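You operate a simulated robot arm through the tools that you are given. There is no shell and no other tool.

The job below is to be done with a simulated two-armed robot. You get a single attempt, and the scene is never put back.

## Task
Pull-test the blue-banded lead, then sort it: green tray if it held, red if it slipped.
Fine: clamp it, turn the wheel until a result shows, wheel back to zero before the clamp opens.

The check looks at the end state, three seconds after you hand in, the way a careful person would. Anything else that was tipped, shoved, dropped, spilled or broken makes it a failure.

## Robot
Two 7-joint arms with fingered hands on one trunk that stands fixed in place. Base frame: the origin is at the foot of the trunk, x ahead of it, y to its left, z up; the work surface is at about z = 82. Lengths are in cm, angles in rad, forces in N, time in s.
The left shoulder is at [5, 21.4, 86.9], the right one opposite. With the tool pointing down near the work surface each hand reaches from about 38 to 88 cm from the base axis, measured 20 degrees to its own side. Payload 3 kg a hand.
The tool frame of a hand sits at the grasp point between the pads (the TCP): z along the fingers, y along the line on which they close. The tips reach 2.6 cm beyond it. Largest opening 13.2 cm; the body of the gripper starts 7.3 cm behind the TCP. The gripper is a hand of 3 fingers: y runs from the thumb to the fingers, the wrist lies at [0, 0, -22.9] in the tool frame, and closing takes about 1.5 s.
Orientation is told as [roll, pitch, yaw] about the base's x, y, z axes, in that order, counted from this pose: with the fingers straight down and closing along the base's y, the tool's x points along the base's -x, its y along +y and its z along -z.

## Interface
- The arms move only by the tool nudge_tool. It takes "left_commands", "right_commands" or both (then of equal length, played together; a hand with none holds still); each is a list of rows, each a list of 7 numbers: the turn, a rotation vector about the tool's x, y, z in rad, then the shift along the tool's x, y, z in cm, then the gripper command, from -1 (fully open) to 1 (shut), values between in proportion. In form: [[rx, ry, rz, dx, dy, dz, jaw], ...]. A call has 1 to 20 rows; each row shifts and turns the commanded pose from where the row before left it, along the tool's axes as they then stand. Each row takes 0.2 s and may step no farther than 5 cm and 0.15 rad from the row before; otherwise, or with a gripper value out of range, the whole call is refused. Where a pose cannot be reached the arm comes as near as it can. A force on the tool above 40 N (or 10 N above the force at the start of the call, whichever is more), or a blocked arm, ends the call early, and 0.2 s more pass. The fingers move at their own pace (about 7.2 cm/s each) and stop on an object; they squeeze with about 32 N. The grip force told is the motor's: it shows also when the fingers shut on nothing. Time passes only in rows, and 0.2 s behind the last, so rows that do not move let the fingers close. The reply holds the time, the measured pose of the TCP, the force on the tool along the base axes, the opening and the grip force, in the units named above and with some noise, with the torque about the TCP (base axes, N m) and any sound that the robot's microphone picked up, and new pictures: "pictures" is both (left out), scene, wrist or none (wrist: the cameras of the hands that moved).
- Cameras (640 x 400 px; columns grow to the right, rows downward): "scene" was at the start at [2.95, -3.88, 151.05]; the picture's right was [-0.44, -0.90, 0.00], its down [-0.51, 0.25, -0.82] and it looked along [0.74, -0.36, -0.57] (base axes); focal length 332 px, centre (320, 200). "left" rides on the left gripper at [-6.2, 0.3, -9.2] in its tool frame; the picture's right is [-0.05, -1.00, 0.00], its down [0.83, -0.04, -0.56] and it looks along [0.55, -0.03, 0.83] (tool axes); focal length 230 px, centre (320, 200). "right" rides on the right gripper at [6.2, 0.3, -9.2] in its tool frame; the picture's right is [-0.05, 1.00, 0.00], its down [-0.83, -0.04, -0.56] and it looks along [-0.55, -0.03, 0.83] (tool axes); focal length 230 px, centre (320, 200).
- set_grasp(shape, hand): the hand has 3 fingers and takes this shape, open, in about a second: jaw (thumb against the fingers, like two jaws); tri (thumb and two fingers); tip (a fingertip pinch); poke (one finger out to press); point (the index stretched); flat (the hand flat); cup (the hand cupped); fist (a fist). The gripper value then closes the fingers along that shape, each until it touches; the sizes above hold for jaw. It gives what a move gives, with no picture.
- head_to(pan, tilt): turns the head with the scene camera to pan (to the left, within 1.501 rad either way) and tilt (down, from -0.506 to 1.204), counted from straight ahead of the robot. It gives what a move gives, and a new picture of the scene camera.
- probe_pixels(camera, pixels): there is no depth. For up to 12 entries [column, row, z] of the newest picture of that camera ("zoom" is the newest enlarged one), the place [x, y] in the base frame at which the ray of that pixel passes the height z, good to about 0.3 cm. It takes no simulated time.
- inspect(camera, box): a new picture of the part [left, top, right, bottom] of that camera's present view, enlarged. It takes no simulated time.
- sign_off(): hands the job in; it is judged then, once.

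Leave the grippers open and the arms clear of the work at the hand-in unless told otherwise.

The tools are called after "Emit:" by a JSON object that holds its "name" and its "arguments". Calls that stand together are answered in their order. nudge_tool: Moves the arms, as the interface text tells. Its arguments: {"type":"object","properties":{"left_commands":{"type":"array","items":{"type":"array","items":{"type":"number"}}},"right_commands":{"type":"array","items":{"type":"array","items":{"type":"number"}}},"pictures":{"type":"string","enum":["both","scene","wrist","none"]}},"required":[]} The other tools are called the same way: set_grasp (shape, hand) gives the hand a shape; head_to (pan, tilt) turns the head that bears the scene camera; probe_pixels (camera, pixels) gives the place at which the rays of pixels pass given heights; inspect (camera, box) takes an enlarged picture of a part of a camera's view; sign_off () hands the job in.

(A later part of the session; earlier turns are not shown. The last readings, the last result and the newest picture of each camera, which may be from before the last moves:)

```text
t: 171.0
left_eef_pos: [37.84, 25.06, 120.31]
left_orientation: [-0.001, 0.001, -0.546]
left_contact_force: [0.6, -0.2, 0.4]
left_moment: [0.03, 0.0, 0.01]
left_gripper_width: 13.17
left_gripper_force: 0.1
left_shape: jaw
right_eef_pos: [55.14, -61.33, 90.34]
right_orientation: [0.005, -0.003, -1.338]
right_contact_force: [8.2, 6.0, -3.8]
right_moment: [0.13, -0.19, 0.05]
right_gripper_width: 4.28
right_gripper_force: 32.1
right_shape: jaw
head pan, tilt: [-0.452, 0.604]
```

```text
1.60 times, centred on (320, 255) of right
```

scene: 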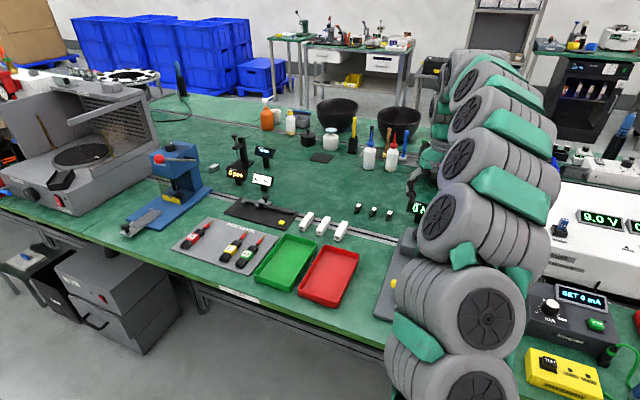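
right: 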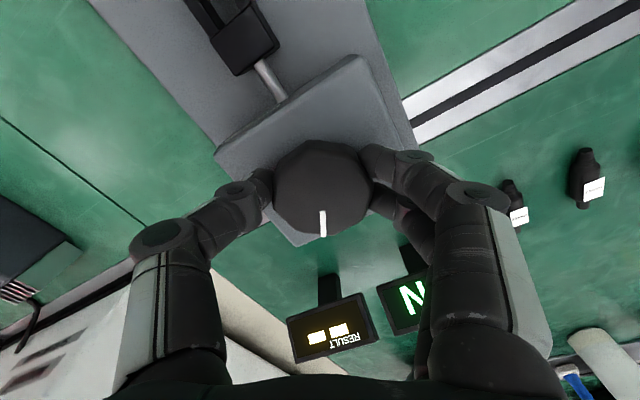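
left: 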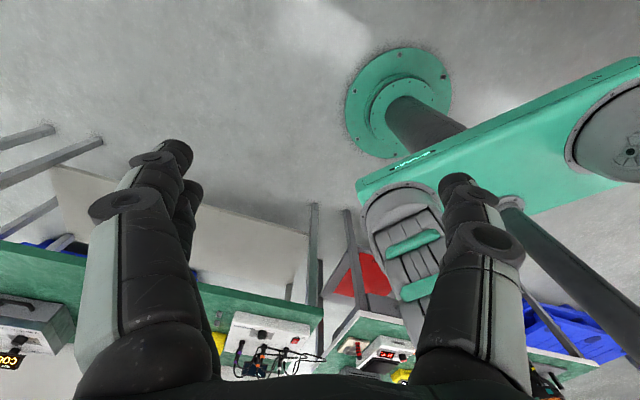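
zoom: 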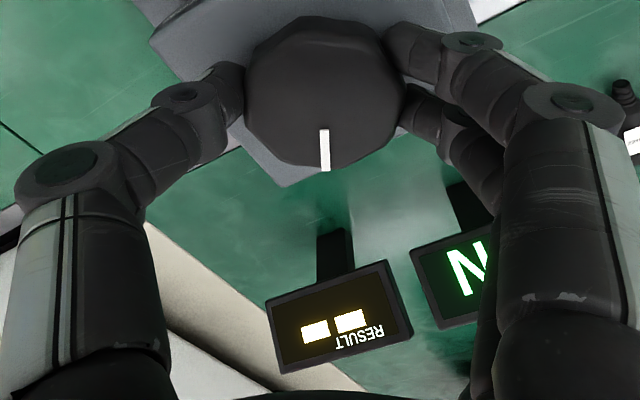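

The knob follows (0.5 rad so far). The FORCE digits are hidden behind a finger from here, so I'll check the scene camera.

Emit:
{"name": "inspect", "arguments": {"camera": "scene", "box": [380, 180, 480, 260]}}

Emit:
{"name": "inspect", "arguments": {"camera": "left", "box": [0, 0, 640, 400]}}

```text
5.00 times, centred on (430, 220) of scene
```

zoom: 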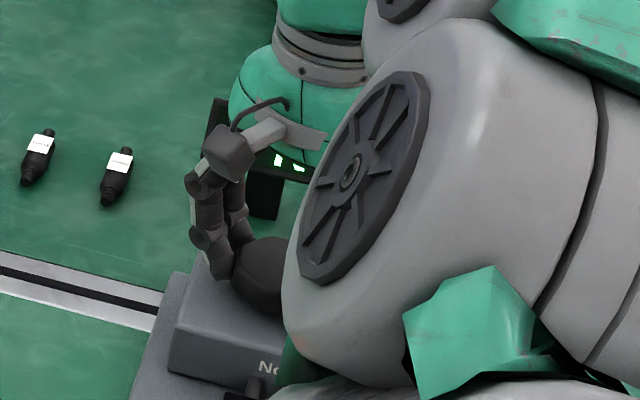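

```text
1.00 times, centred on (320, 200) of left (not enlarged: the box is as wide or as high as the picture)
```

zoom: 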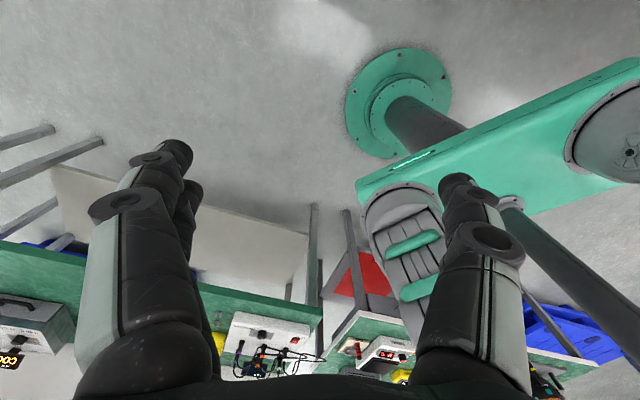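

FORCE isn't visible from there. I'll release the knob, turn the hand back 0.6 rad without touching it, and read the display.

Emit:
{"name": "nudge_tool", "arguments": {"right_commands": [[0, 0, 0, 0, 0, 0, 0.2], [0, 0, 0, 0, 0, 0, 0.05], [0, 0, -0.12, 0, 0, 0, 0.05], [0, 0, -0.12, 0, 0, 0, 0.05], [0, 0, -0.12, 0, 0, 0, 0.05], [0, 0, -0.12, 0, 0, 0, 0.05], [0, 0, -0.12, 0, 0, 0, 0.05], [0, 0, 0, 0, 0, 0, 0.05]], "pictures": "wrist"}}

Emit:
{"name": "inspect", "arguments": {"camera": "right", "box": [210, 130, 430, 380]}}

```text
t: 172.8
left_eef_pos: [37.88, 25.07, 120.21]
left_orientation: [-0.001, 0.0, -0.547]
left_contact_force: [-0.3, 1.0, 0.4]
left_moment: [-0.01, 0.0, -0.05]
left_gripper_width: 13.2
left_gripper_force: 0.1
left_shape: jaw
right_eef_pos: [55.15, -61.34, 90.38]
right_orientation: [0.002, -0.003, -0.737]
right_contact_force: [0.0, 0.6, -0.8]
right_moment: [0.0, -0.01, 0.01]
right_gripper_width: 6.21
right_gripper_force: 0.1
right_shape: jaw
head pan, tilt: [-0.452, 0.604]
```

right: 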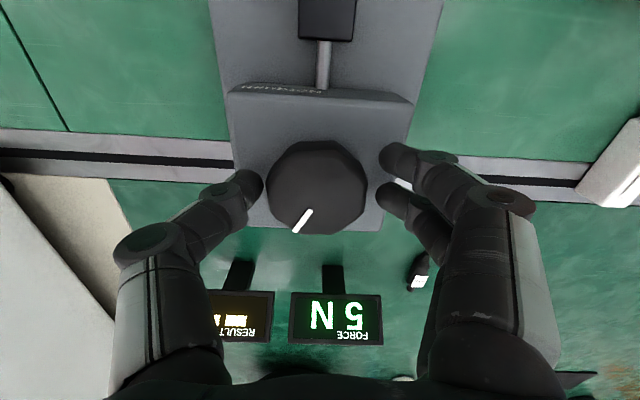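

```text
1.60 times, centred on (320, 255) of right
```

zoom: 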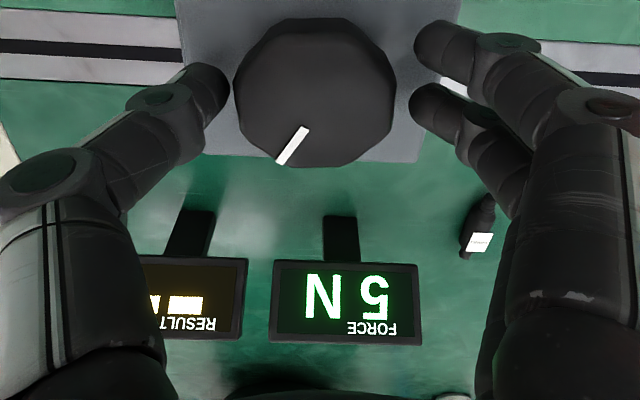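

FORCE reads 5 N, so clockwise is right and the knob holds its place. I'll wind the hand back further to yaw≈-0.1, re-centre by 0.12 cm, re-grip, and turn a longer 1.2 rad clockwise stroke.

Emit:
{"name": "nudge_tool", "arguments": {"right_commands": [[0, 0, 0, 0, -0.12, 0, 0.05], [0, 0, -0.13, 0, 0, 0, 0.05], [0, 0, -0.13, 0, 0, 0, 0.05], [0, 0, -0.13, 0, 0, 0, 0.05], [0, 0, -0.13, 0, 0, 0, 0.05], [0, 0, -0.13, 0, 0, 0, 0.05], [0, 0, 0, 0, 0, 0, 0.05]], "pictures": "wrist"}}

```text
t: 174.4
left_eef_pos: [37.79, 25.11, 120.25]
left_orientation: [0.0, 0.0, -0.545]
left_contact_force: [0.2, -0.6, 0.0]
left_moment: [-0.01, 0.0, -0.03]
left_gripper_width: 13.18
left_gripper_force: 0.1
left_shape: jaw
right_eef_pos: [55.09, -61.46, 90.32]
right_orientation: [0.0, -0.006, -0.087]
right_contact_force: [0.2, -0.2, 0.9]
right_moment: [-0.02, 0.0, 0.01]
right_gripper_width: 6.19
right_gripper_force: 0.1
right_shape: jaw
head pan, tilt: [-0.452, 0.604]
```

right: 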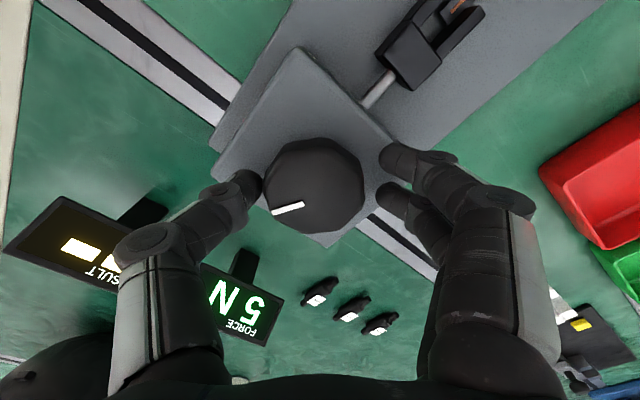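

The knob sits a little off the hand axis here; combining views, its axis is at about (55.3,-61.75). I'll correct, grip, and turn 1.2 rad clockwise.

Emit:
{"name": "nudge_tool", "arguments": {"right_commands": [[0, 0, 0, -0.245, -0.28, 0, 0.05], [0, 0, 0, 0, 0, 0, 0.3], [0, 0, 0, 0, 0, 0, 0.7], [0, 0, 0, 0, 0, 0, 0.7], [0, 0, 0.1, 0, 0, 0, 0.7], [0, 0, 0.1, 0, 0, 0, 0.7], [0, 0, 0.1, 0, 0, 0, 0.7], [0, 0, 0.1, 0, 0, 0, 0.7], [0, 0, 0.1, 0, 0, 0, 0.7], [0, 0, 0.1, 0, 0, 0, 0.7], [0, 0, 0.1, 0, 0, 0, 0.7], [0, 0, 0.1, 0, 0, 0, 0.7], [0, 0, 0.1, 0, 0, 0, 0.7], [0, 0, 0.1, 0, 0, 0, 0.7], [0, 0, 0, 0, 0, 0, 0.7]], "pictures": "wrist"}}

Emit:
{"name": "inspect", "arguments": {"camera": "right", "box": [190, 130, 450, 380]}}

```text
t: 177.6
left_eef_pos: [37.88, 25.1, 120.35]
left_orientation: [0.002, 0.001, -0.547]
left_contact_force: [0.2, -0.5, 0.4]
left_moment: [0.01, 0.03, -0.01]
left_gripper_width: 13.18
left_gripper_force: 0.0
left_shape: jaw
right_eef_pos: [55.38, -61.83, 90.23]
right_orientation: [0.005, -0.001, -1.089]
right_contact_force: [-1.7, 8.3, -7.8]
right_moment: [0.1, 0.07, -0.02]
right_gripper_width: 4.43
right_gripper_force: 32.3
right_shape: jaw
head pan, tilt: [-0.452, 0.604]
```

right: 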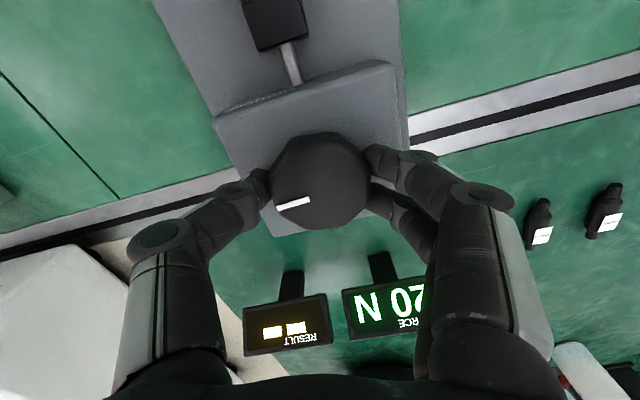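

```text
1.60 times, centred on (320, 255) of right
```

zoom: 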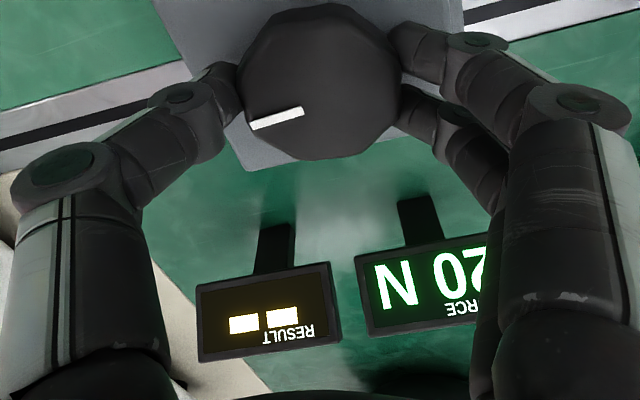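

FORCE is up to 20 N and the result is still blank. I'll continue another 0.5 rad.

Emit:
{"name": "nudge_tool", "arguments": {"right_commands": [[0, 0, 0.1, 0, 0, 0, 0.7], [0, 0, 0.1, 0, 0, 0, 0.7], [0, 0, 0.1, 0, 0, 0, 0.7], [0, 0, 0.1, 0, 0, 0, 0.7], [0, 0, 0.1, 0, 0, 0, 0.7], [0, 0, 0, 0, 0, 0, 0.7]], "pictures": "wrist"}}

```text
t: 179.0
left_eef_pos: [37.87, 25.09, 120.33]
left_orientation: [-0.001, 0.001, -0.546]
left_contact_force: [-0.4, 0.1, -0.3]
left_moment: [0.02, 0.03, 0.0]
left_gripper_width: 13.18
left_gripper_force: 0.0
left_shape: jaw
right_eef_pos: [55.35, -61.78, 90.27]
right_orientation: [0.006, -0.001, -1.588]
right_contact_force: [4.3, 11.2, -8.1]
right_moment: [0.16, -0.03, 0.01]
right_gripper_width: 4.41
right_gripper_force: 31.8
right_shape: jaw
head pan, tilt: [-0.452, 0.604]
```

right: 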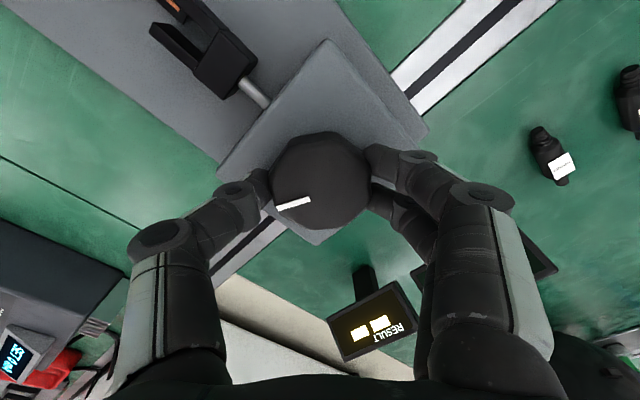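

No result yet at about 2.0 rad total. I'll release and wind the hand back to yaw≈-1.0 to read FORCE.

Emit:
{"name": "nudge_tool", "arguments": {"right_commands": [[0, 0, 0, 0, 0, 0, 0.2], [0, 0, 0, 0, 0, 0, 0.05], [0, 0, -0.14, 0, 0, 0, 0.05], [0, 0, -0.14, 0, 0, 0, 0.05], [0, 0, -0.14, 0, 0, 0, 0.05], [0, 0, -0.14, 0, 0, 0, 0.05], [0, 0, -0.14, 0, 0, 0, 0.05], [0, 0, 0, 0, 0, 0, 0.05]], "pictures": "wrist"}}

Emit:
{"name": "inspect", "arguments": {"camera": "right", "box": [190, 0, 450, 380]}}

```text
t: 180.8
left_eef_pos: [37.75, 24.85, 120.26]
left_orientation: [0.001, 0.001, -0.545]
left_contact_force: [0.0, 0.8, 0.5]
left_moment: [0.0, -0.01, -0.01]
left_gripper_width: 13.21
left_gripper_force: 0.0
left_shape: jaw
right_eef_pos: [55.24, -61.79, 90.24]
right_orientation: [0.002, -0.004, -0.886]
right_contact_force: [0.1, 0.1, 0.9]
right_moment: [0.0, 0.0, 0.02]
right_gripper_width: 6.19
right_gripper_force: 0.0
right_shape: jaw
head pan, tilt: [-0.452, 0.604]
```

right: 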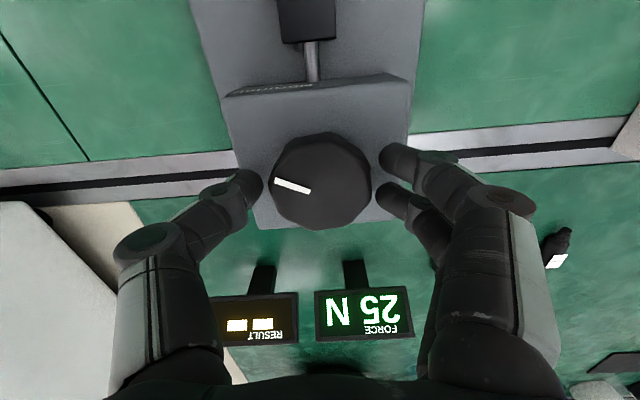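

```text
1.05 times, centred on (320, 190) of right (not enlarged: the box is as wide or as high as the picture)
```

zoom: 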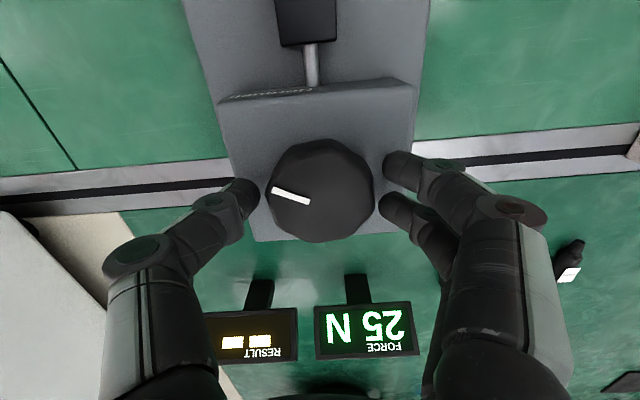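

FORCE is 25 N and holding. Next stroke: wind back to yaw≈-0.1, re-grip and turn 1.0 rad.

Emit:
{"name": "nudge_tool", "arguments": {"right_commands": [[0, 0, -0.135, 0, 0, 0, 0.05], [0, 0, -0.135, 0, 0, 0, 0.05], [0, 0, -0.135, 0, 0, 0, 0.05], [0, 0, -0.135, 0, 0, 0, 0.05], [0, 0, -0.135, 0, 0, 0, 0.05], [0, 0, -0.125, 0, 0, 0, 0.05], [0, 0, 0, 0, 0, 0, 0.4], [0, 0, 0, 0, 0, 0, 0.7], [0, 0, 0, 0, 0, 0, 0.7], [0, 0, 0.1, 0, 0, 0, 0.7], [0, 0, 0.1, 0, 0, 0, 0.7], [0, 0, 0.1, 0, 0, 0, 0.7], [0, 0, 0.1, 0, 0, 0, 0.7], [0, 0, 0.1, 0, 0, 0, 0.7], [0, 0, 0.1, 0, 0, 0, 0.7], [0, 0, 0.1, 0, 0, 0, 0.7], [0, 0, 0.1, 0, 0, 0, 0.7], [0, 0, 0.1, 0, 0, 0, 0.7], [0, 0, 0, 0, 0, 0, 0.7]], "pictures": "wrist"}}

Emit:
{"name": "inspect", "arguments": {"camera": "right", "box": [190, 130, 450, 380]}}

```text
t: 184.8
left_eef_pos: [37.78, 25.08, 120.28]
left_orientation: [0.0, 0.0, -0.546]
left_contact_force: [0.3, -0.2, -0.4]
left_moment: [-0.01, 0.01, -0.01]
left_gripper_width: 13.2
left_gripper_force: 0.2
left_shape: jaw
right_eef_pos: [55.35, -61.76, 90.27]
right_orientation: [0.006, -0.003, -0.988]
right_contact_force: [0.5, 5.9, -6.2]
right_moment: [0.05, 0.07, 0.0]
right_gripper_width: 4.48
right_gripper_force: 32.0
right_shape: jaw
head pan, tilt: [-0.452, 0.604]
```

right: 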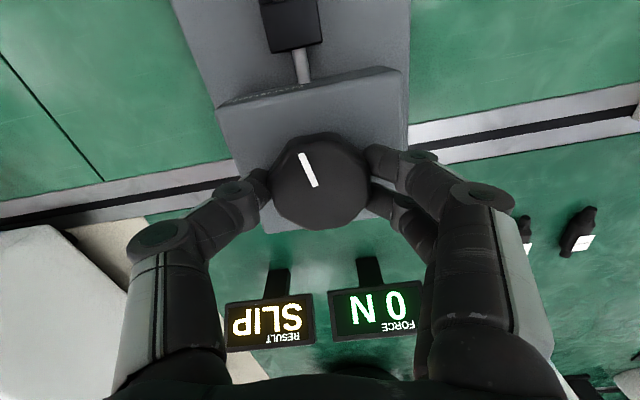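

```text
1.60 times, centred on (320, 255) of right
```

zoom: 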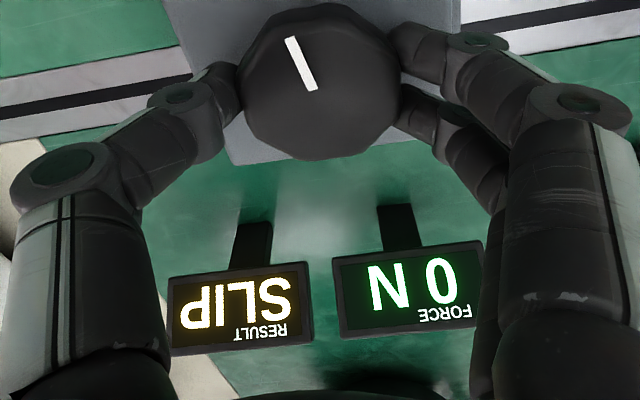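

RESULT reads SLIP and FORCE has dropped to 0 N, so this lead goes to the red tray. First the wheel must go back: I turned it 2.9 rad clockwise in total, so I'll start with a 1.0 rad counter-clockwise stroke.

Emit:
{"name": "nudge_tool", "arguments": {"right_commands": [[0, 0, -0.1, 0, 0, 0, 0.7], [0, 0, -0.1, 0, 0, 0, 0.7], [0, 0, -0.1, 0, 0, 0, 0.7], [0, 0, -0.1, 0, 0, 0, 0.7], [0, 0, -0.1, 0, 0, 0, 0.7], [0, 0, -0.1, 0, 0, 0, 0.7], [0, 0, -0.1, 0, 0, 0, 0.7], [0, 0, -0.1, 0, 0, 0, 0.7], [0, 0, -0.1, 0, 0, 0, 0.7], [0, 0, -0.1, 0, 0, 0, 0.7], [0, 0, 0, 0, 0, 0, 0.7]], "pictures": "wrist"}}

```text
t: 187.2
left_eef_pos: [37.9, 25.04, 120.3]
left_orientation: [0.0, -0.001, -0.546]
left_contact_force: [0.1, 0.1, 0.3]
left_moment: [0.01, -0.01, -0.02]
left_gripper_width: 13.21
left_gripper_force: 0.0
left_shape: jaw
right_eef_pos: [55.36, -61.7, 90.18]
right_orientation: [0.0, -0.006, 0.013]
right_contact_force: [-1.3, -1.6, -3.6]
right_moment: [0.02, 0.04, -0.01]
right_gripper_width: 4.44
right_gripper_force: 32.2
right_shape: jaw
head pan, tilt: [-0.452, 0.604]
```

right: 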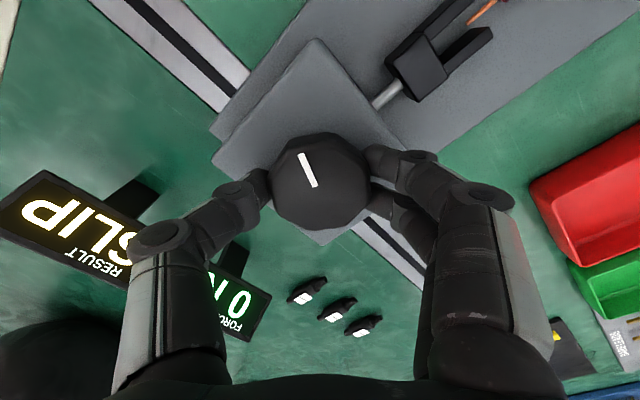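

It follows. I'll release, wind the hand to yaw≈-1.6, re-grip, and turn 1.6 rad counter-clockwise.

Emit:
{"name": "nudge_tool", "arguments": {"right_commands": [[0, 0, 0, 0, 0, 0, 0.2], [0, 0, 0, 0, 0, 0, 0.05], [0, 0, 0.145, 0, 0, 0, 0.05], [0, 0, 0.145, 0, 0, 0, 0.05], [0, 0, 0.145, 0, 0, 0, 0.05], [0, 0, 0.145, 0, 0, 0, 0.05], [0, 0, 0.145, 0, 0, 0, 0.05], [0, 0, 0.145, 0, 0, 0, 0.05], [0, 0, 0.145, 0, 0, 0, 0.05], [0, 0, 0.145, 0, 0, 0, 0.05], [0, 0, 0.145, 0, 0, 0, 0.05], [0, 0, 0.145, 0, 0, 0, 0.05], [0, 0, 0.145, 0, 0, 0, 0.05], [0, 0, 0, 0, 0, 0, 0.4], [0, 0, 0, 0, 0, 0, 0.7], [0, 0, 0, 0, 0, 0, 0.7], [0, 0, 0, 0, 0, 0, 0.7]], "pictures": "wrist"}}

Emit:
{"name": "nudge_tool", "arguments": {"right_commands": [[0, 0, -0.1, 0, 0, 0, 0.7], [0, 0, -0.1, 0, 0, 0, 0.7], [0, 0, -0.1, 0, 0, 0, 0.7], [0, 0, -0.1, 0, 0, 0, 0.7], [0, 0, -0.1, 0, 0, 0, 0.7], [0, 0, -0.1, 0, 0, 0, 0.7], [0, 0, -0.1, 0, 0, 0, 0.7], [0, 0, -0.1, 0, 0, 0, 0.7], [0, 0, -0.1, 0, 0, 0, 0.7], [0, 0, -0.1, 0, 0, 0, 0.7], [0, 0, -0.1, 0, 0, 0, 0.7], [0, 0, -0.1, 0, 0, 0, 0.7], [0, 0, -0.1, 0, 0, 0, 0.7], [0, 0, -0.1, 0, 0, 0, 0.7], [0, 0, -0.1, 0, 0, 0, 0.7], [0, 0, 0, 0, 0, 0, 0.7]], "pictures": "wrist"}}

```text
t: 190.8
left_eef_pos: [37.83, 24.99, 120.25]
left_orientation: [0.001, 0.0, -0.546]
left_contact_force: [-0.1, 0.4, -0.1]
left_moment: [0.0, -0.01, 0.0]
left_gripper_width: 13.21
left_gripper_force: 0.0
left_shape: jaw
right_eef_pos: [55.3, -61.81, 90.18]
right_orientation: [0.006, 0.0, -1.583]
right_contact_force: [1.1, -0.9, -1.6]
right_moment: [-0.02, -0.02, 0.01]
right_gripper_width: 4.5
right_gripper_force: 31.8
right_shape: jaw
head pan, tilt: [-0.452, 0.604]
```

right: 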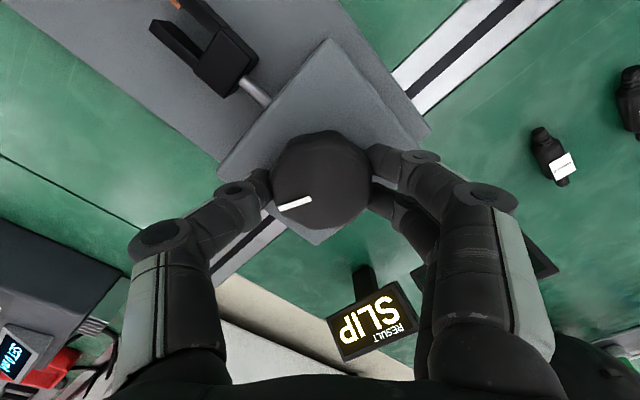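

```text
t: 194.2
left_eef_pos: [37.83, 25.05, 120.29]
left_orientation: [0.0, -0.002, -0.547]
left_contact_force: [-0.4, -0.5, -0.7]
left_moment: [-0.02, 0.03, -0.02]
left_gripper_width: 13.22
left_gripper_force: 0.0
left_shape: jaw
right_eef_pos: [55.37, -61.73, 90.26]
right_orientation: [0.001, -0.004, -0.081]
right_contact_force: [9.6, -7.1, -2.3]
right_moment: [-0.12, -0.11, 0.01]
right_gripper_width: 4.43
right_gripper_force: 31.6
right_shape: jaw
head pan, tilt: [-0.452, 0.604]
```

right: 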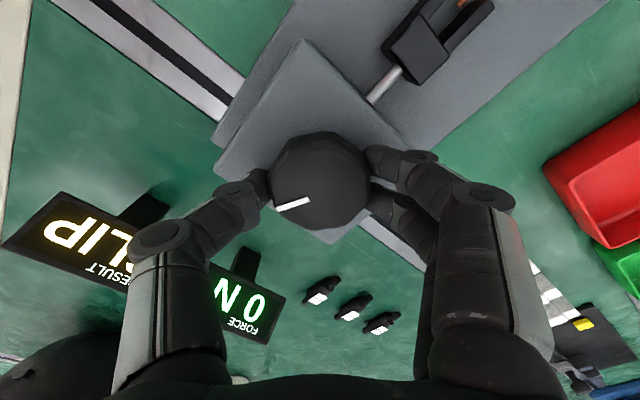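

About 0.4-0.5 rad remains. I'll release, wind back to yaw≈-1.25, re-grip, and turn 0.4 rad so I finish in the pose where zero was first photographed.

Emit:
{"name": "nudge_tool", "arguments": {"right_commands": [[0, 0, 0, 0, 0, 0, 0.2], [0, 0, 0, 0, 0, 0, 0.05], [0, 0, 0.145, 0, 0, 0, 0.05], [0, 0, 0.145, 0, 0, 0, 0.05], [0, 0, 0.145, 0, 0, 0, 0.05], [0, 0, 0.145, 0, 0, 0, 0.05], [0, 0, 0.145, 0, 0, 0, 0.05], [0, 0, 0.145, 0, 0, 0, 0.05], [0, 0, 0.145, 0, 0, 0, 0.05], [0, 0, 0.145, 0, 0, 0, 0.05], [0, 0, 0, 0, 0, 0, 0.4], [0, 0, 0, 0, 0, 0, 0.7], [0, 0, 0, 0, 0, 0, 0.7], [0, 0, -0.1, 0, 0, 0, 0.7], [0, 0, -0.1, 0, 0, 0, 0.7], [0, 0, -0.1, 0, 0, 0, 0.7], [0, 0, -0.1, 0, 0, 0, 0.7], [0, 0, 0, 0, 0, 0, 0.7]], "pictures": "wrist"}}

Emit:
{"name": "inspect", "arguments": {"camera": "right", "box": [200, 80, 440, 240]}}

```text
t: 198.0
left_eef_pos: [38.01, 25.02, 120.25]
left_orientation: [0.002, 0.0, -0.546]
left_contact_force: [-0.1, 0.7, -0.1]
left_moment: [0.05, 0.0, -0.02]
left_gripper_width: 13.17
left_gripper_force: 0.0
left_shape: jaw
right_eef_pos: [55.32, -61.83, 90.33]
right_orientation: [0.004, -0.004, -0.842]
right_contact_force: [4.3, -7.2, -0.3]
right_moment: [-0.09, -0.04, 0.0]
right_gripper_width: 4.46
right_gripper_force: 32.1
right_shape: jaw
head pan, tilt: [-0.452, 0.604]
```

right: 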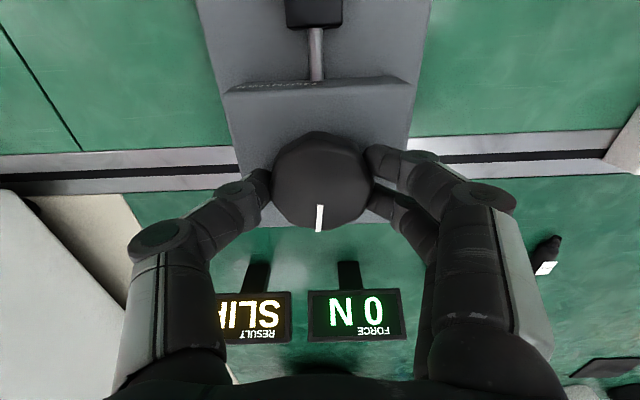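

```text
2.50 times, centred on (320, 160) of right
```

zoom: 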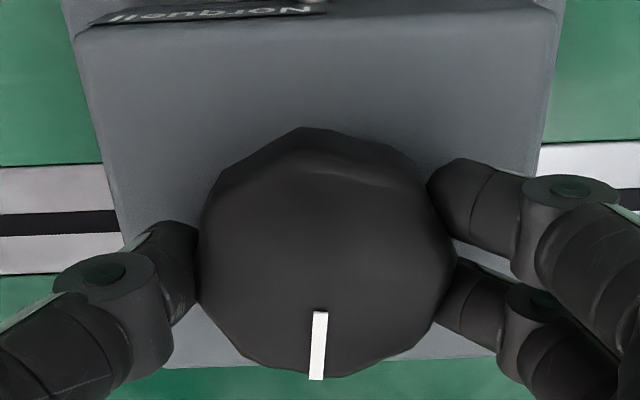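

Almost there: the pointer leans about 0.09 rad past its original zero direction. I'll turn 0.09 more counter-clockwise.

Emit:
{"name": "nudge_tool", "arguments": {"right_commands": [[0, 0, -0.05, 0, 0, 0, 0.7], [0, 0, -0.04, 0, 0, 0, 0.7], [0, 0, 0, 0, 0, 0, 0.7]], "pictures": "none"}}

Emit:
{"name": "nudge_tool", "arguments": {"right_commands": [[0, 0, 0, 0, 0, 0, 0.3], [0, 0, 0, 0, 0, 0, 0.05], [0, 0, 0.09, 0, 0, 0, 0.05], [0, 0, 0, 0, 0, 0, 0.05]], "pictures": "wrist"}}

Emit:
{"name": "inspect", "arguments": {"camera": "right", "box": [200, 80, 440, 240]}}

```text
t: 198.8
left_eef_pos: [37.82, 24.97, 120.27]
left_orientation: [-0.001, -0.001, -0.546]
left_contact_force: [-0.3, 0.2, -1.2]
left_moment: [-0.03, 0.02, -0.01]
left_gripper_width: 13.19
left_gripper_force: 0.0
left_shape: jaw
right_eef_pos: [55.38, -61.83, 90.22]
right_orientation: [0.003, -0.006, -0.755]
right_contact_force: [6.3, -9.4, -1.5]
right_moment: [-0.17, -0.07, 0.03]
right_gripper_width: 4.42
right_gripper_force: 32.1
right_shape: jaw
head pan, tilt: [-0.452, 0.604]
```

```text
t: 199.8
left_eef_pos: [37.8, 24.97, 120.32]
left_orientation: [-0.001, 0.001, -0.546]
left_contact_force: [0.6, -0.2, -0.8]
left_moment: [0.01, 0.02, -0.04]
left_gripper_width: 13.18
left_gripper_force: 0.1
left_shape: jaw
right_eef_pos: [55.36, -61.66, 90.22]
right_orientation: [0.004, -0.003, -0.845]
right_contact_force: [-0.4, 0.5, -0.1]
right_moment: [0.0, -0.04, -0.01]
right_gripper_width: 6.19
right_gripper_force: 0.1
right_shape: jaw
head pan, tilt: [-0.452, 0.604]
```

right: 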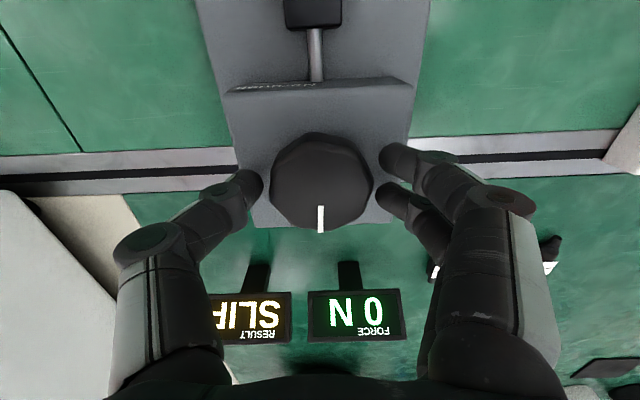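

```text
2.50 times, centred on (320, 160) of right
```

zoom: 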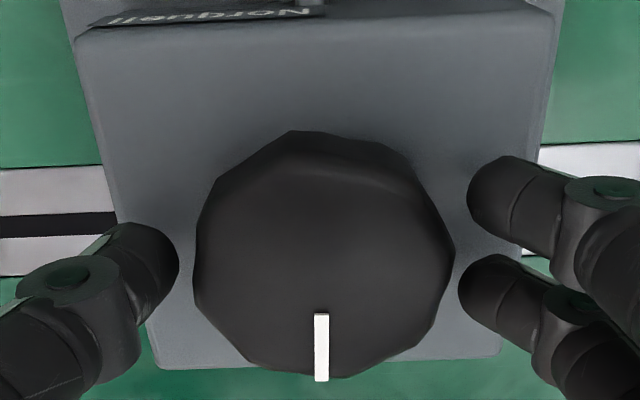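

The pointer is essentially back at its original direction. I'll rise to the same pose as my first overhead picture of the knob (z≈103) and compare exactly.

Emit:
{"name": "nudge_tool", "arguments": {"right_commands": [[0, 0, 0, 0, 0, -2.0, -0.15], [0, 0, 0, 0, 0, -3.0, -0.15], [0, 0, 0, 0, 0, -4.0, -0.15], [0, 0, 0, 1.17, -0.27, -3.84, -0.15], [0, 0, 0, 0, 0, 0, -0.15]], "pictures": "wrist"}}

Emit:
{"name": "inspect", "arguments": {"camera": "right", "box": [220, 20, 420, 180]}}

Emit:
{"name": "inspect", "arguments": {"camera": "right", "box": [290, 95, 360, 165]}}

```text
t: 201.0
left_eef_pos: [37.97, 25.03, 120.23]
left_orientation: [0.001, 0.001, -0.546]
left_contact_force: [1.1, 0.0, 0.3]
left_moment: [-0.01, 0.0, 0.01]
left_gripper_width: 13.17
left_gripper_force: 0.1
left_shape: jaw
right_eef_pos: [54.26, -60.98, 103.17]
right_orientation: [0.006, -0.004, -0.845]
right_contact_force: [-0.3, 0.3, -0.5]
right_moment: [-0.02, 0.03, 0.0]
right_gripper_width: 7.55
right_gripper_force: 0.0
right_shape: jaw
head pan, tilt: [-0.452, 0.604]
```

right: 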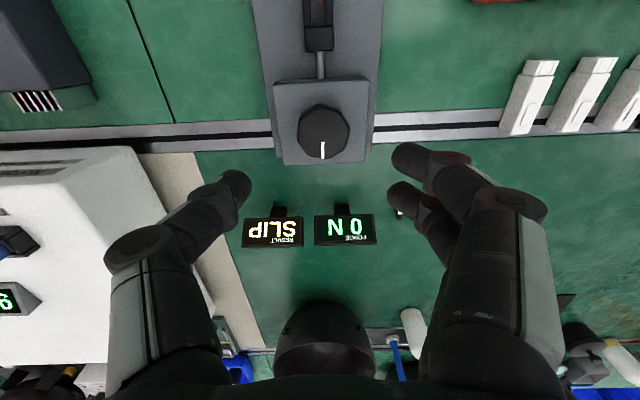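

```text
2.50 times, centred on (320, 100) of right
```

zoom: 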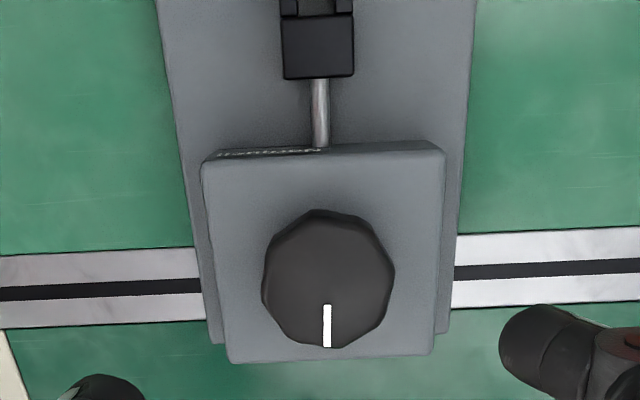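

```text
5.71 times, centred on (325, 130) of right
```

zoom: 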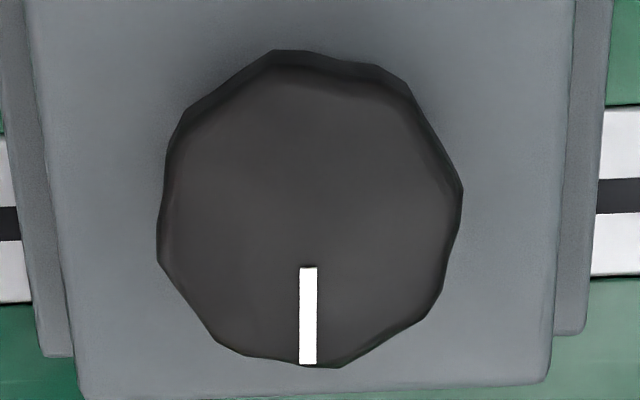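

Compared with the first picture, the pointer is still about 0.04 rad clockwise of zero. I'll go back down, grip, and take off 0.045 rad.

Emit:
{"name": "nudge_tool", "arguments": {"right_commands": [[0, 0, 0, -1.17, 0.27, 3.84, -0.15], [0, 0, 0, 0, 0, 4.0, -0.15], [0, 0, 0, 0, 0, 3.0, -0.15], [0, 0, 0, 0, 0, 2.0, -0.15], [0, 0, 0, 0, 0, 0, 0.1], [0, 0, 0, 0, 0, 0, 0.4], [0, 0, 0, 0, 0, 0, 0.7], [0, 0, 0, 0, 0, 0, 0.7], [0, 0, -0.025, 0, 0, 0, 0.7], [0, 0, -0.022, 0, 0, 0, 0.7], [0, 0, 0, 0, 0, 0, 0.7], [0, 0, 0, 0, 0, 0, 0.3], [0, 0, 0, 0, 0, 0, 0.05], [0, 0, 0.047, 0, 0, -1, -0.15], [0, 0, 0, 0, 0, -4, -0.15], [0, 0, 0, 0, 0, -4, -0.15], [0, 0, 0, 1.17, -0.27, -3.84, -0.15], [0, 0, 0, 0, 0, 0, -0.15]], "pictures": "wrist"}}

Emit:
{"name": "inspect", "arguments": {"camera": "right", "box": [220, 20, 420, 180]}}

Emit:
{"name": "inspect", "arguments": {"camera": "right", "box": [290, 95, 360, 165]}}

```text
t: 204.8
left_eef_pos: [37.83, 25.0, 120.27]
left_orientation: [0.001, 0.0, -0.546]
left_contact_force: [0.3, -0.1, -0.7]
left_moment: [-0.01, 0.04, 0.02]
left_gripper_width: 13.17
left_gripper_force: 0.0
left_shape: jaw
right_eef_pos: [54.22, -61.13, 103.22]
right_orientation: [0.004, -0.004, -0.846]
right_contact_force: [0.0, 0.1, -0.7]
right_moment: [-0.02, 0.0, -0.02]
right_gripper_width: 7.54
right_gripper_force: 0.1
right_shape: jaw
head pan, tilt: [-0.452, 0.604]
```

right: 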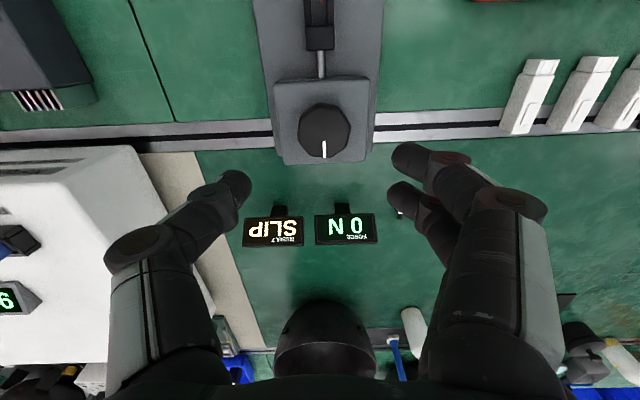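

```text
2.50 times, centred on (320, 100) of right
```

zoom: 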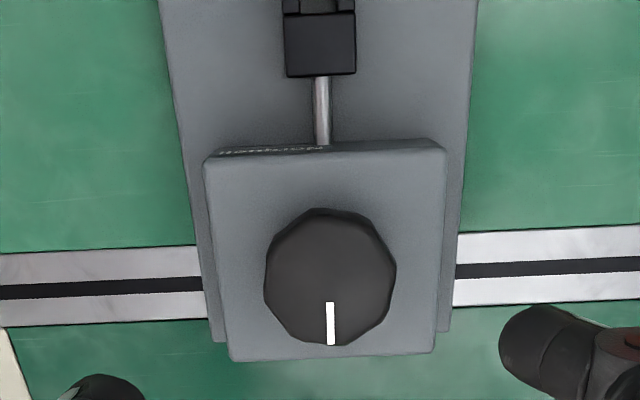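

```text
5.71 times, centred on (325, 130) of right
```

zoom: 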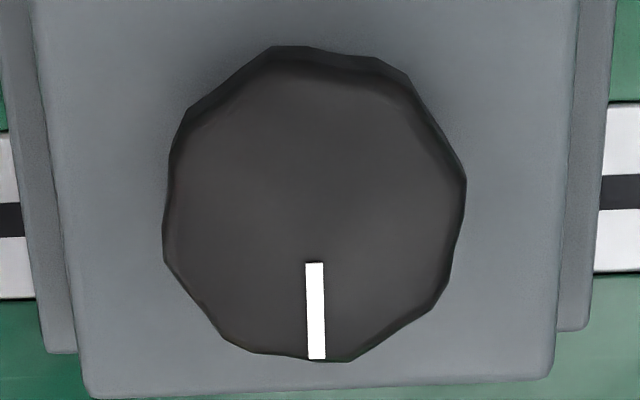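

The pointer now matches zero to about 1°, and FORCE reads 0 N. Next, opening the clamp. I'll get the ball's closed position from the earlier scene pixel (394.2,283.8).

Emit:
{"name": "probe_pixels", "arguments": {"camera": "scene", "pixels": [[394.2, 283.8, 85.5], [394.2, 283.8, 86.5], [394.2, 283.8, 87.5], [394.2, 283.8, 88.5]]}}

Emit:
{"name": "nudge_tool", "arguments": {"right_commands": [[0, 0, 0, 3.5, 1.5, 0, -0.15], [0, 0, 0, 3.5, 1.5, 0, -0.15], [0, 0, 0, 3.5, 1.5, 0, -0.15], [0, 0, 0, 3.5, 1.5, 0, -0.15], [0, 0, 0, 3.5, 1.0, 0, 0.2], [0, 0, 0, 2.0, 0, 0, 0.4]], "pictures": "both"}}

Emit:
{"name": "inspect", "arguments": {"camera": "scene", "box": [360, 230, 480, 330]}}

```text
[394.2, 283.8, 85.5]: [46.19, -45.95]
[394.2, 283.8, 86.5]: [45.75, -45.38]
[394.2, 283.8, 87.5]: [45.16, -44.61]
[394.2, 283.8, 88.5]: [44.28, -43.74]
```

```text
t: 206.2
left_eef_pos: [37.83, 25.12, 120.32]
left_orientation: [0.0, -0.001, -0.547]
left_contact_force: [0.6, -0.7, 0.6]
left_moment: [-0.03, -0.01, 0.0]
left_gripper_width: 13.19
left_gripper_force: 0.1
left_shape: jaw
right_eef_pos: [46.56, -41.84, 102.96]
right_orientation: [0.004, -0.004, -0.844]
right_contact_force: [-0.3, 0.3, 0.4]
right_moment: [0.02, 0.0, 0.01]
right_gripper_width: 4.02
right_gripper_force: 0.1
right_shape: jaw
head pan, tilt: [-0.452, 0.604]
```

scene: 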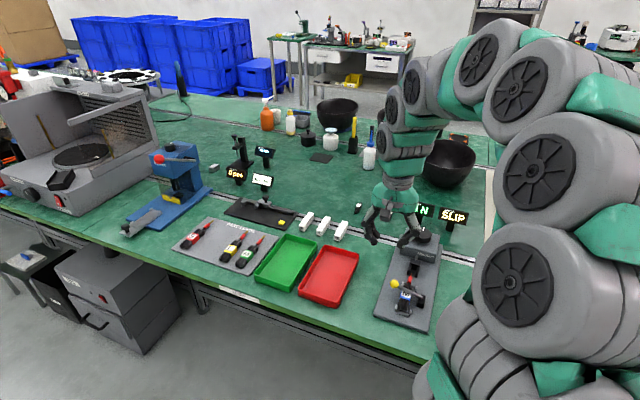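
right: 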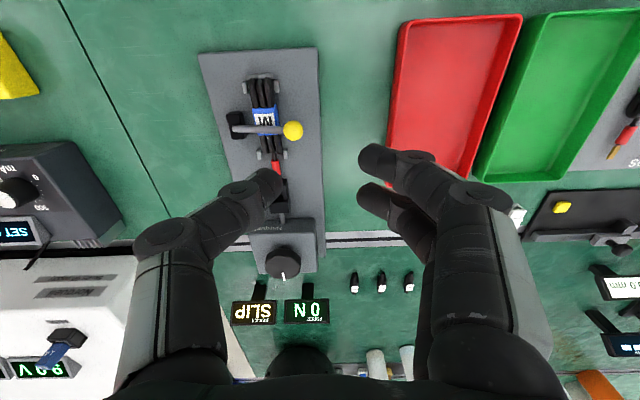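

```text
4.00 times, centred on (420, 280) of scene
```

zoom: 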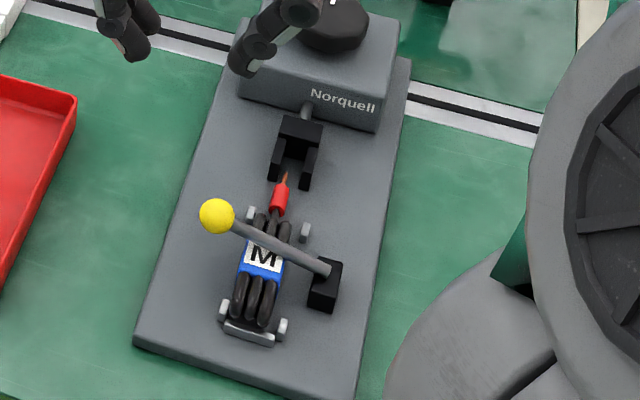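

The lever is still closed over the lead. I'll probe the ball from this view.

Emit:
{"name": "probe_pixels", "arguments": {"camera": "right", "pixels": [[292.5, 131, 85.5], [292.5, 131, 86.5], [292.5, 131, 87.5], [292.5, 131, 88.5], [252, 129, 86.5], [235, 125, 85]]}}

Emit:
{"name": "probe_pixels", "arguments": {"camera": "scene", "pixels": [[394.2, 283.8, 86.5], [394.2, 283.8, 87], [394.2, 283.8, 87.5]]}}

Emit:
{"name": "inspect", "arguments": {"camera": "right", "box": [200, 60, 340, 220]}}

```text
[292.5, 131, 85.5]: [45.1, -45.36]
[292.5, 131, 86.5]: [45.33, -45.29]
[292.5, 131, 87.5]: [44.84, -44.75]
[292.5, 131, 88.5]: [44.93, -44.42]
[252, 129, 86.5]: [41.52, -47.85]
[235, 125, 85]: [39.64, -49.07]
```

```text
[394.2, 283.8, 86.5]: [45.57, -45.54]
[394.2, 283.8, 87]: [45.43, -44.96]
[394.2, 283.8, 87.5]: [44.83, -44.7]
```

```text
2.50 times, centred on (270, 140) of right
```

zoom: 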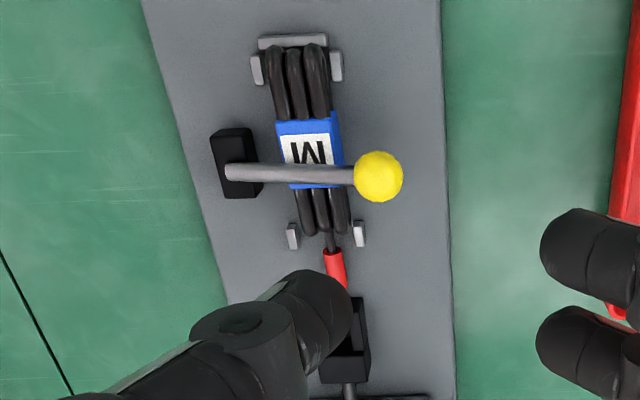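

Combining views, the ball is at about (44.95,-44.8,87.4). To reopen I'll use the front finger: hand opened wide (~10 cm), finger on the far (+n) side of the ball with its tip below it, then sweep back up over the arc. Moving above first.

Emit:
{"name": "nudge_tool", "arguments": {"right_commands": [[0, 0, 0, 0, 0, 0, -0.5], [0, 0, 0, 0.315, -3.27, 1.5, -0.5], [0, 0, 0, 0.315, -3.27, 1.5, -0.5], [0, 0, 0, 0, 0, 3.0, -0.5], [0, 0, 0, 0, 0, 0, -0.5]], "pictures": "wrist"}}

Emit:
{"name": "inspect", "arguments": {"camera": "right", "box": [180, 60, 480, 240]}}

```text
t: 207.4
left_eef_pos: [37.89, 25.14, 120.33]
left_orientation: [0.001, -0.002, -0.547]
left_contact_force: [-0.3, -0.1, 0.3]
left_moment: [-0.03, 0.02, 0.01]
left_gripper_width: 13.2
left_gripper_force: 0.0
left_shape: jaw
right_eef_pos: [41.14, -45.82, 96.87]
right_orientation: [0.004, -0.004, -0.846]
right_contact_force: [-0.2, 0.9, 0.1]
right_moment: [0.0, -0.01, 0.0]
right_gripper_width: 9.86
right_gripper_force: 0.1
right_shape: jaw
head pan, tilt: [-0.452, 0.604]
```

right: 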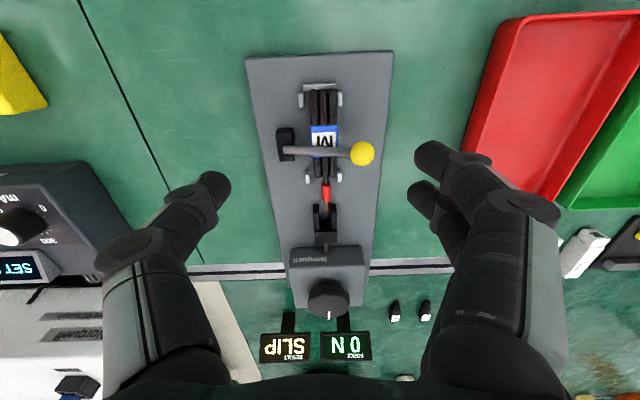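

```text
2.13 times, centred on (330, 150) of right
```

zoom: 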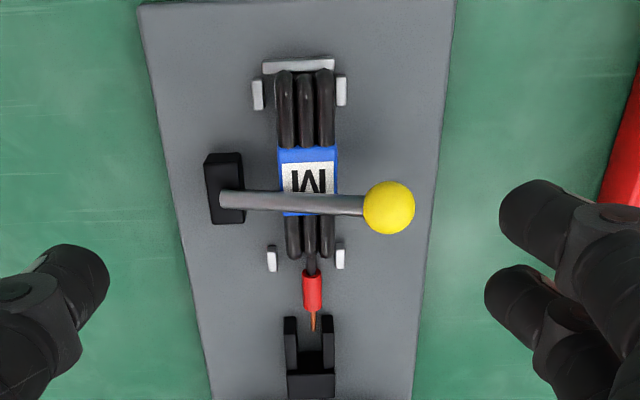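

The ball is 1.6 cm forward and 3.5 cm toward +n of the hand axis, which lines up with the front finger just outside it. I'll lower 9 cm so that fingertip reaches below the ball's centre.

Emit:
{"name": "nudge_tool", "arguments": {"right_commands": [[0, 0, 0, 0, 0.1, 3.0, -0.5], [0, 0, 0, 0, 0, 3.0, -0.5], [0, 0, 0, 0, 0, 1.5, -0.5], [0, 0, 0, 0, 0, 1.5, -0.5], [0, 0, 0, 0, 0, 0, -0.5]], "pictures": "both"}}

Emit:
{"name": "inspect", "arguments": {"camera": "scene", "box": [360, 230, 480, 330]}}

Emit:
{"name": "inspect", "arguments": {"camera": "right", "box": [220, 100, 480, 260]}}

```text
t: 208.6
left_eef_pos: [37.9, 25.06, 120.17]
left_orientation: [0.001, 0.001, -0.546]
left_contact_force: [1.1, -1.0, 0.8]
left_moment: [0.0, -0.01, 0.02]
left_gripper_width: 13.17
left_gripper_force: 0.1
left_shape: jaw
right_eef_pos: [41.46, -45.82, 88.02]
right_orientation: [0.004, -0.005, -0.844]
right_contact_force: [-1.1, -0.1, -0.5]
right_moment: [0.03, -0.01, 0.01]
right_gripper_width: 9.86
right_gripper_force: 0.0
right_shape: jaw
head pan, tilt: [-0.452, 0.604]
```

scene: 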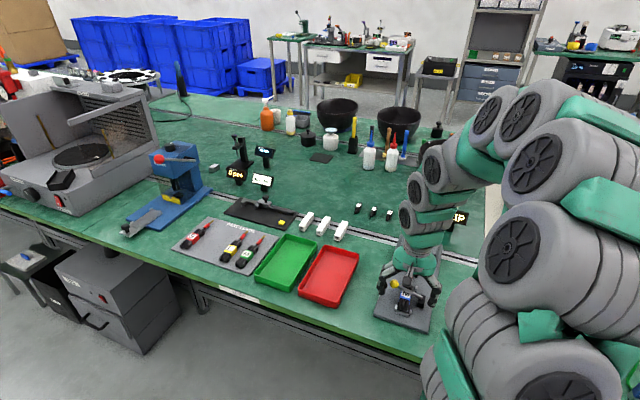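
right: 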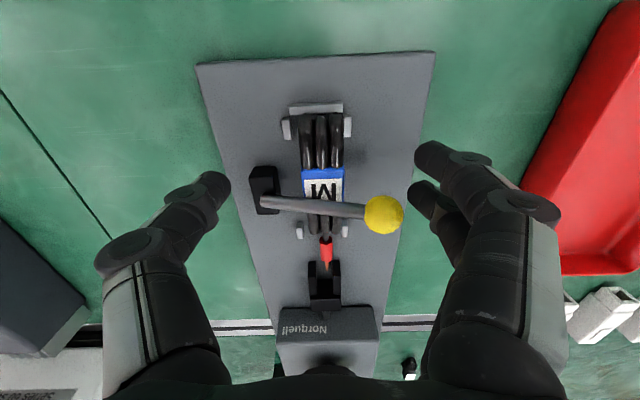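

```text
4.00 times, centred on (420, 280) of scene
```

zoom: 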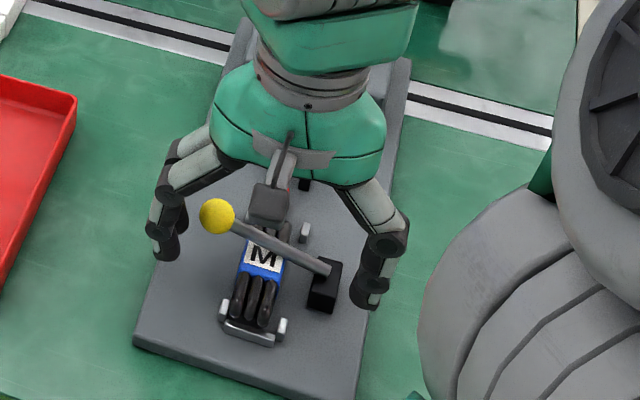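

```text
2.46 times, centred on (350, 180) of right
```

zoom: 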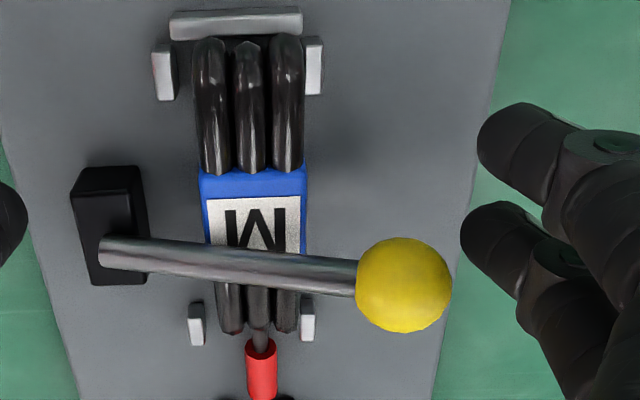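

The front finger is right beside the ball, with its tip below it. I'll move in 0.7 cm to contact, then follow the arc upward.

Emit:
{"name": "nudge_tool", "arguments": {"right_commands": [[0, 0, 0, 0, -0.7, 0, -0.5], [0, 0, 0, 0, -0.3, -0.3, -0.5], [0, 0, 0, 0, -0.5, -0.95, -0.5], [0, 0, 0, 0, -0.8, -1.14, -0.5], [0, 0, 0, 0, -0.98, -0.98, -0.5], [0, 0, 0, 0, 0, 0, -0.5]], "pictures": "both"}}

Emit:
{"name": "inspect", "arguments": {"camera": "scene", "box": [360, 230, 480, 330]}}

```text
t: 210.0
left_eef_pos: [38.02, 25.07, 120.18]
left_orientation: [-0.001, -0.001, -0.545]
left_contact_force: [0.0, 0.9, 0.3]
left_moment: [-0.02, -0.03, -0.02]
left_gripper_width: 13.17
left_gripper_force: 0.1
left_shape: jaw
right_eef_pos: [38.91, -47.88, 91.42]
right_orientation: [0.003, -0.005, -0.845]
right_contact_force: [2.8, 5.0, 2.9]
right_moment: [0.14, -0.19, 0.12]
right_gripper_width: 10.04
right_gripper_force: 0.1
right_shape: jaw
head pan, tilt: [-0.452, 0.604]
```

scene: 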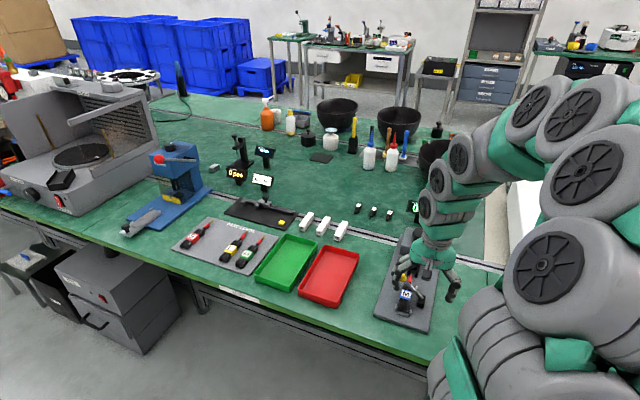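
right: 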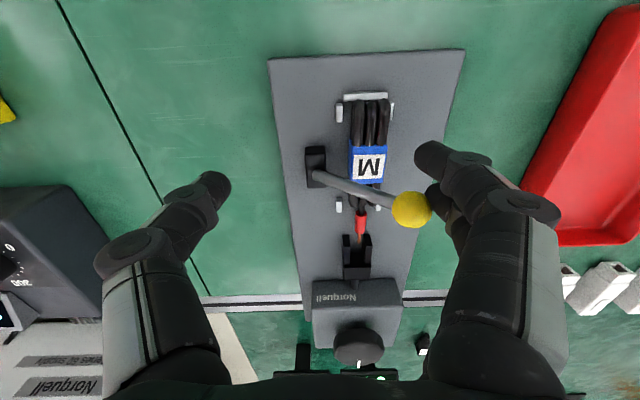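

```text
4.00 times, centred on (420, 280) of scene
```

zoom: 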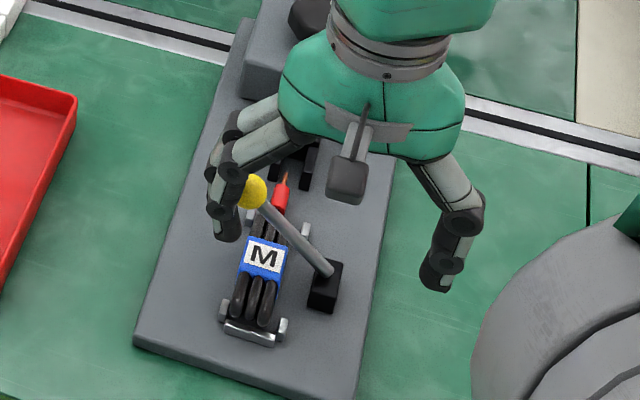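

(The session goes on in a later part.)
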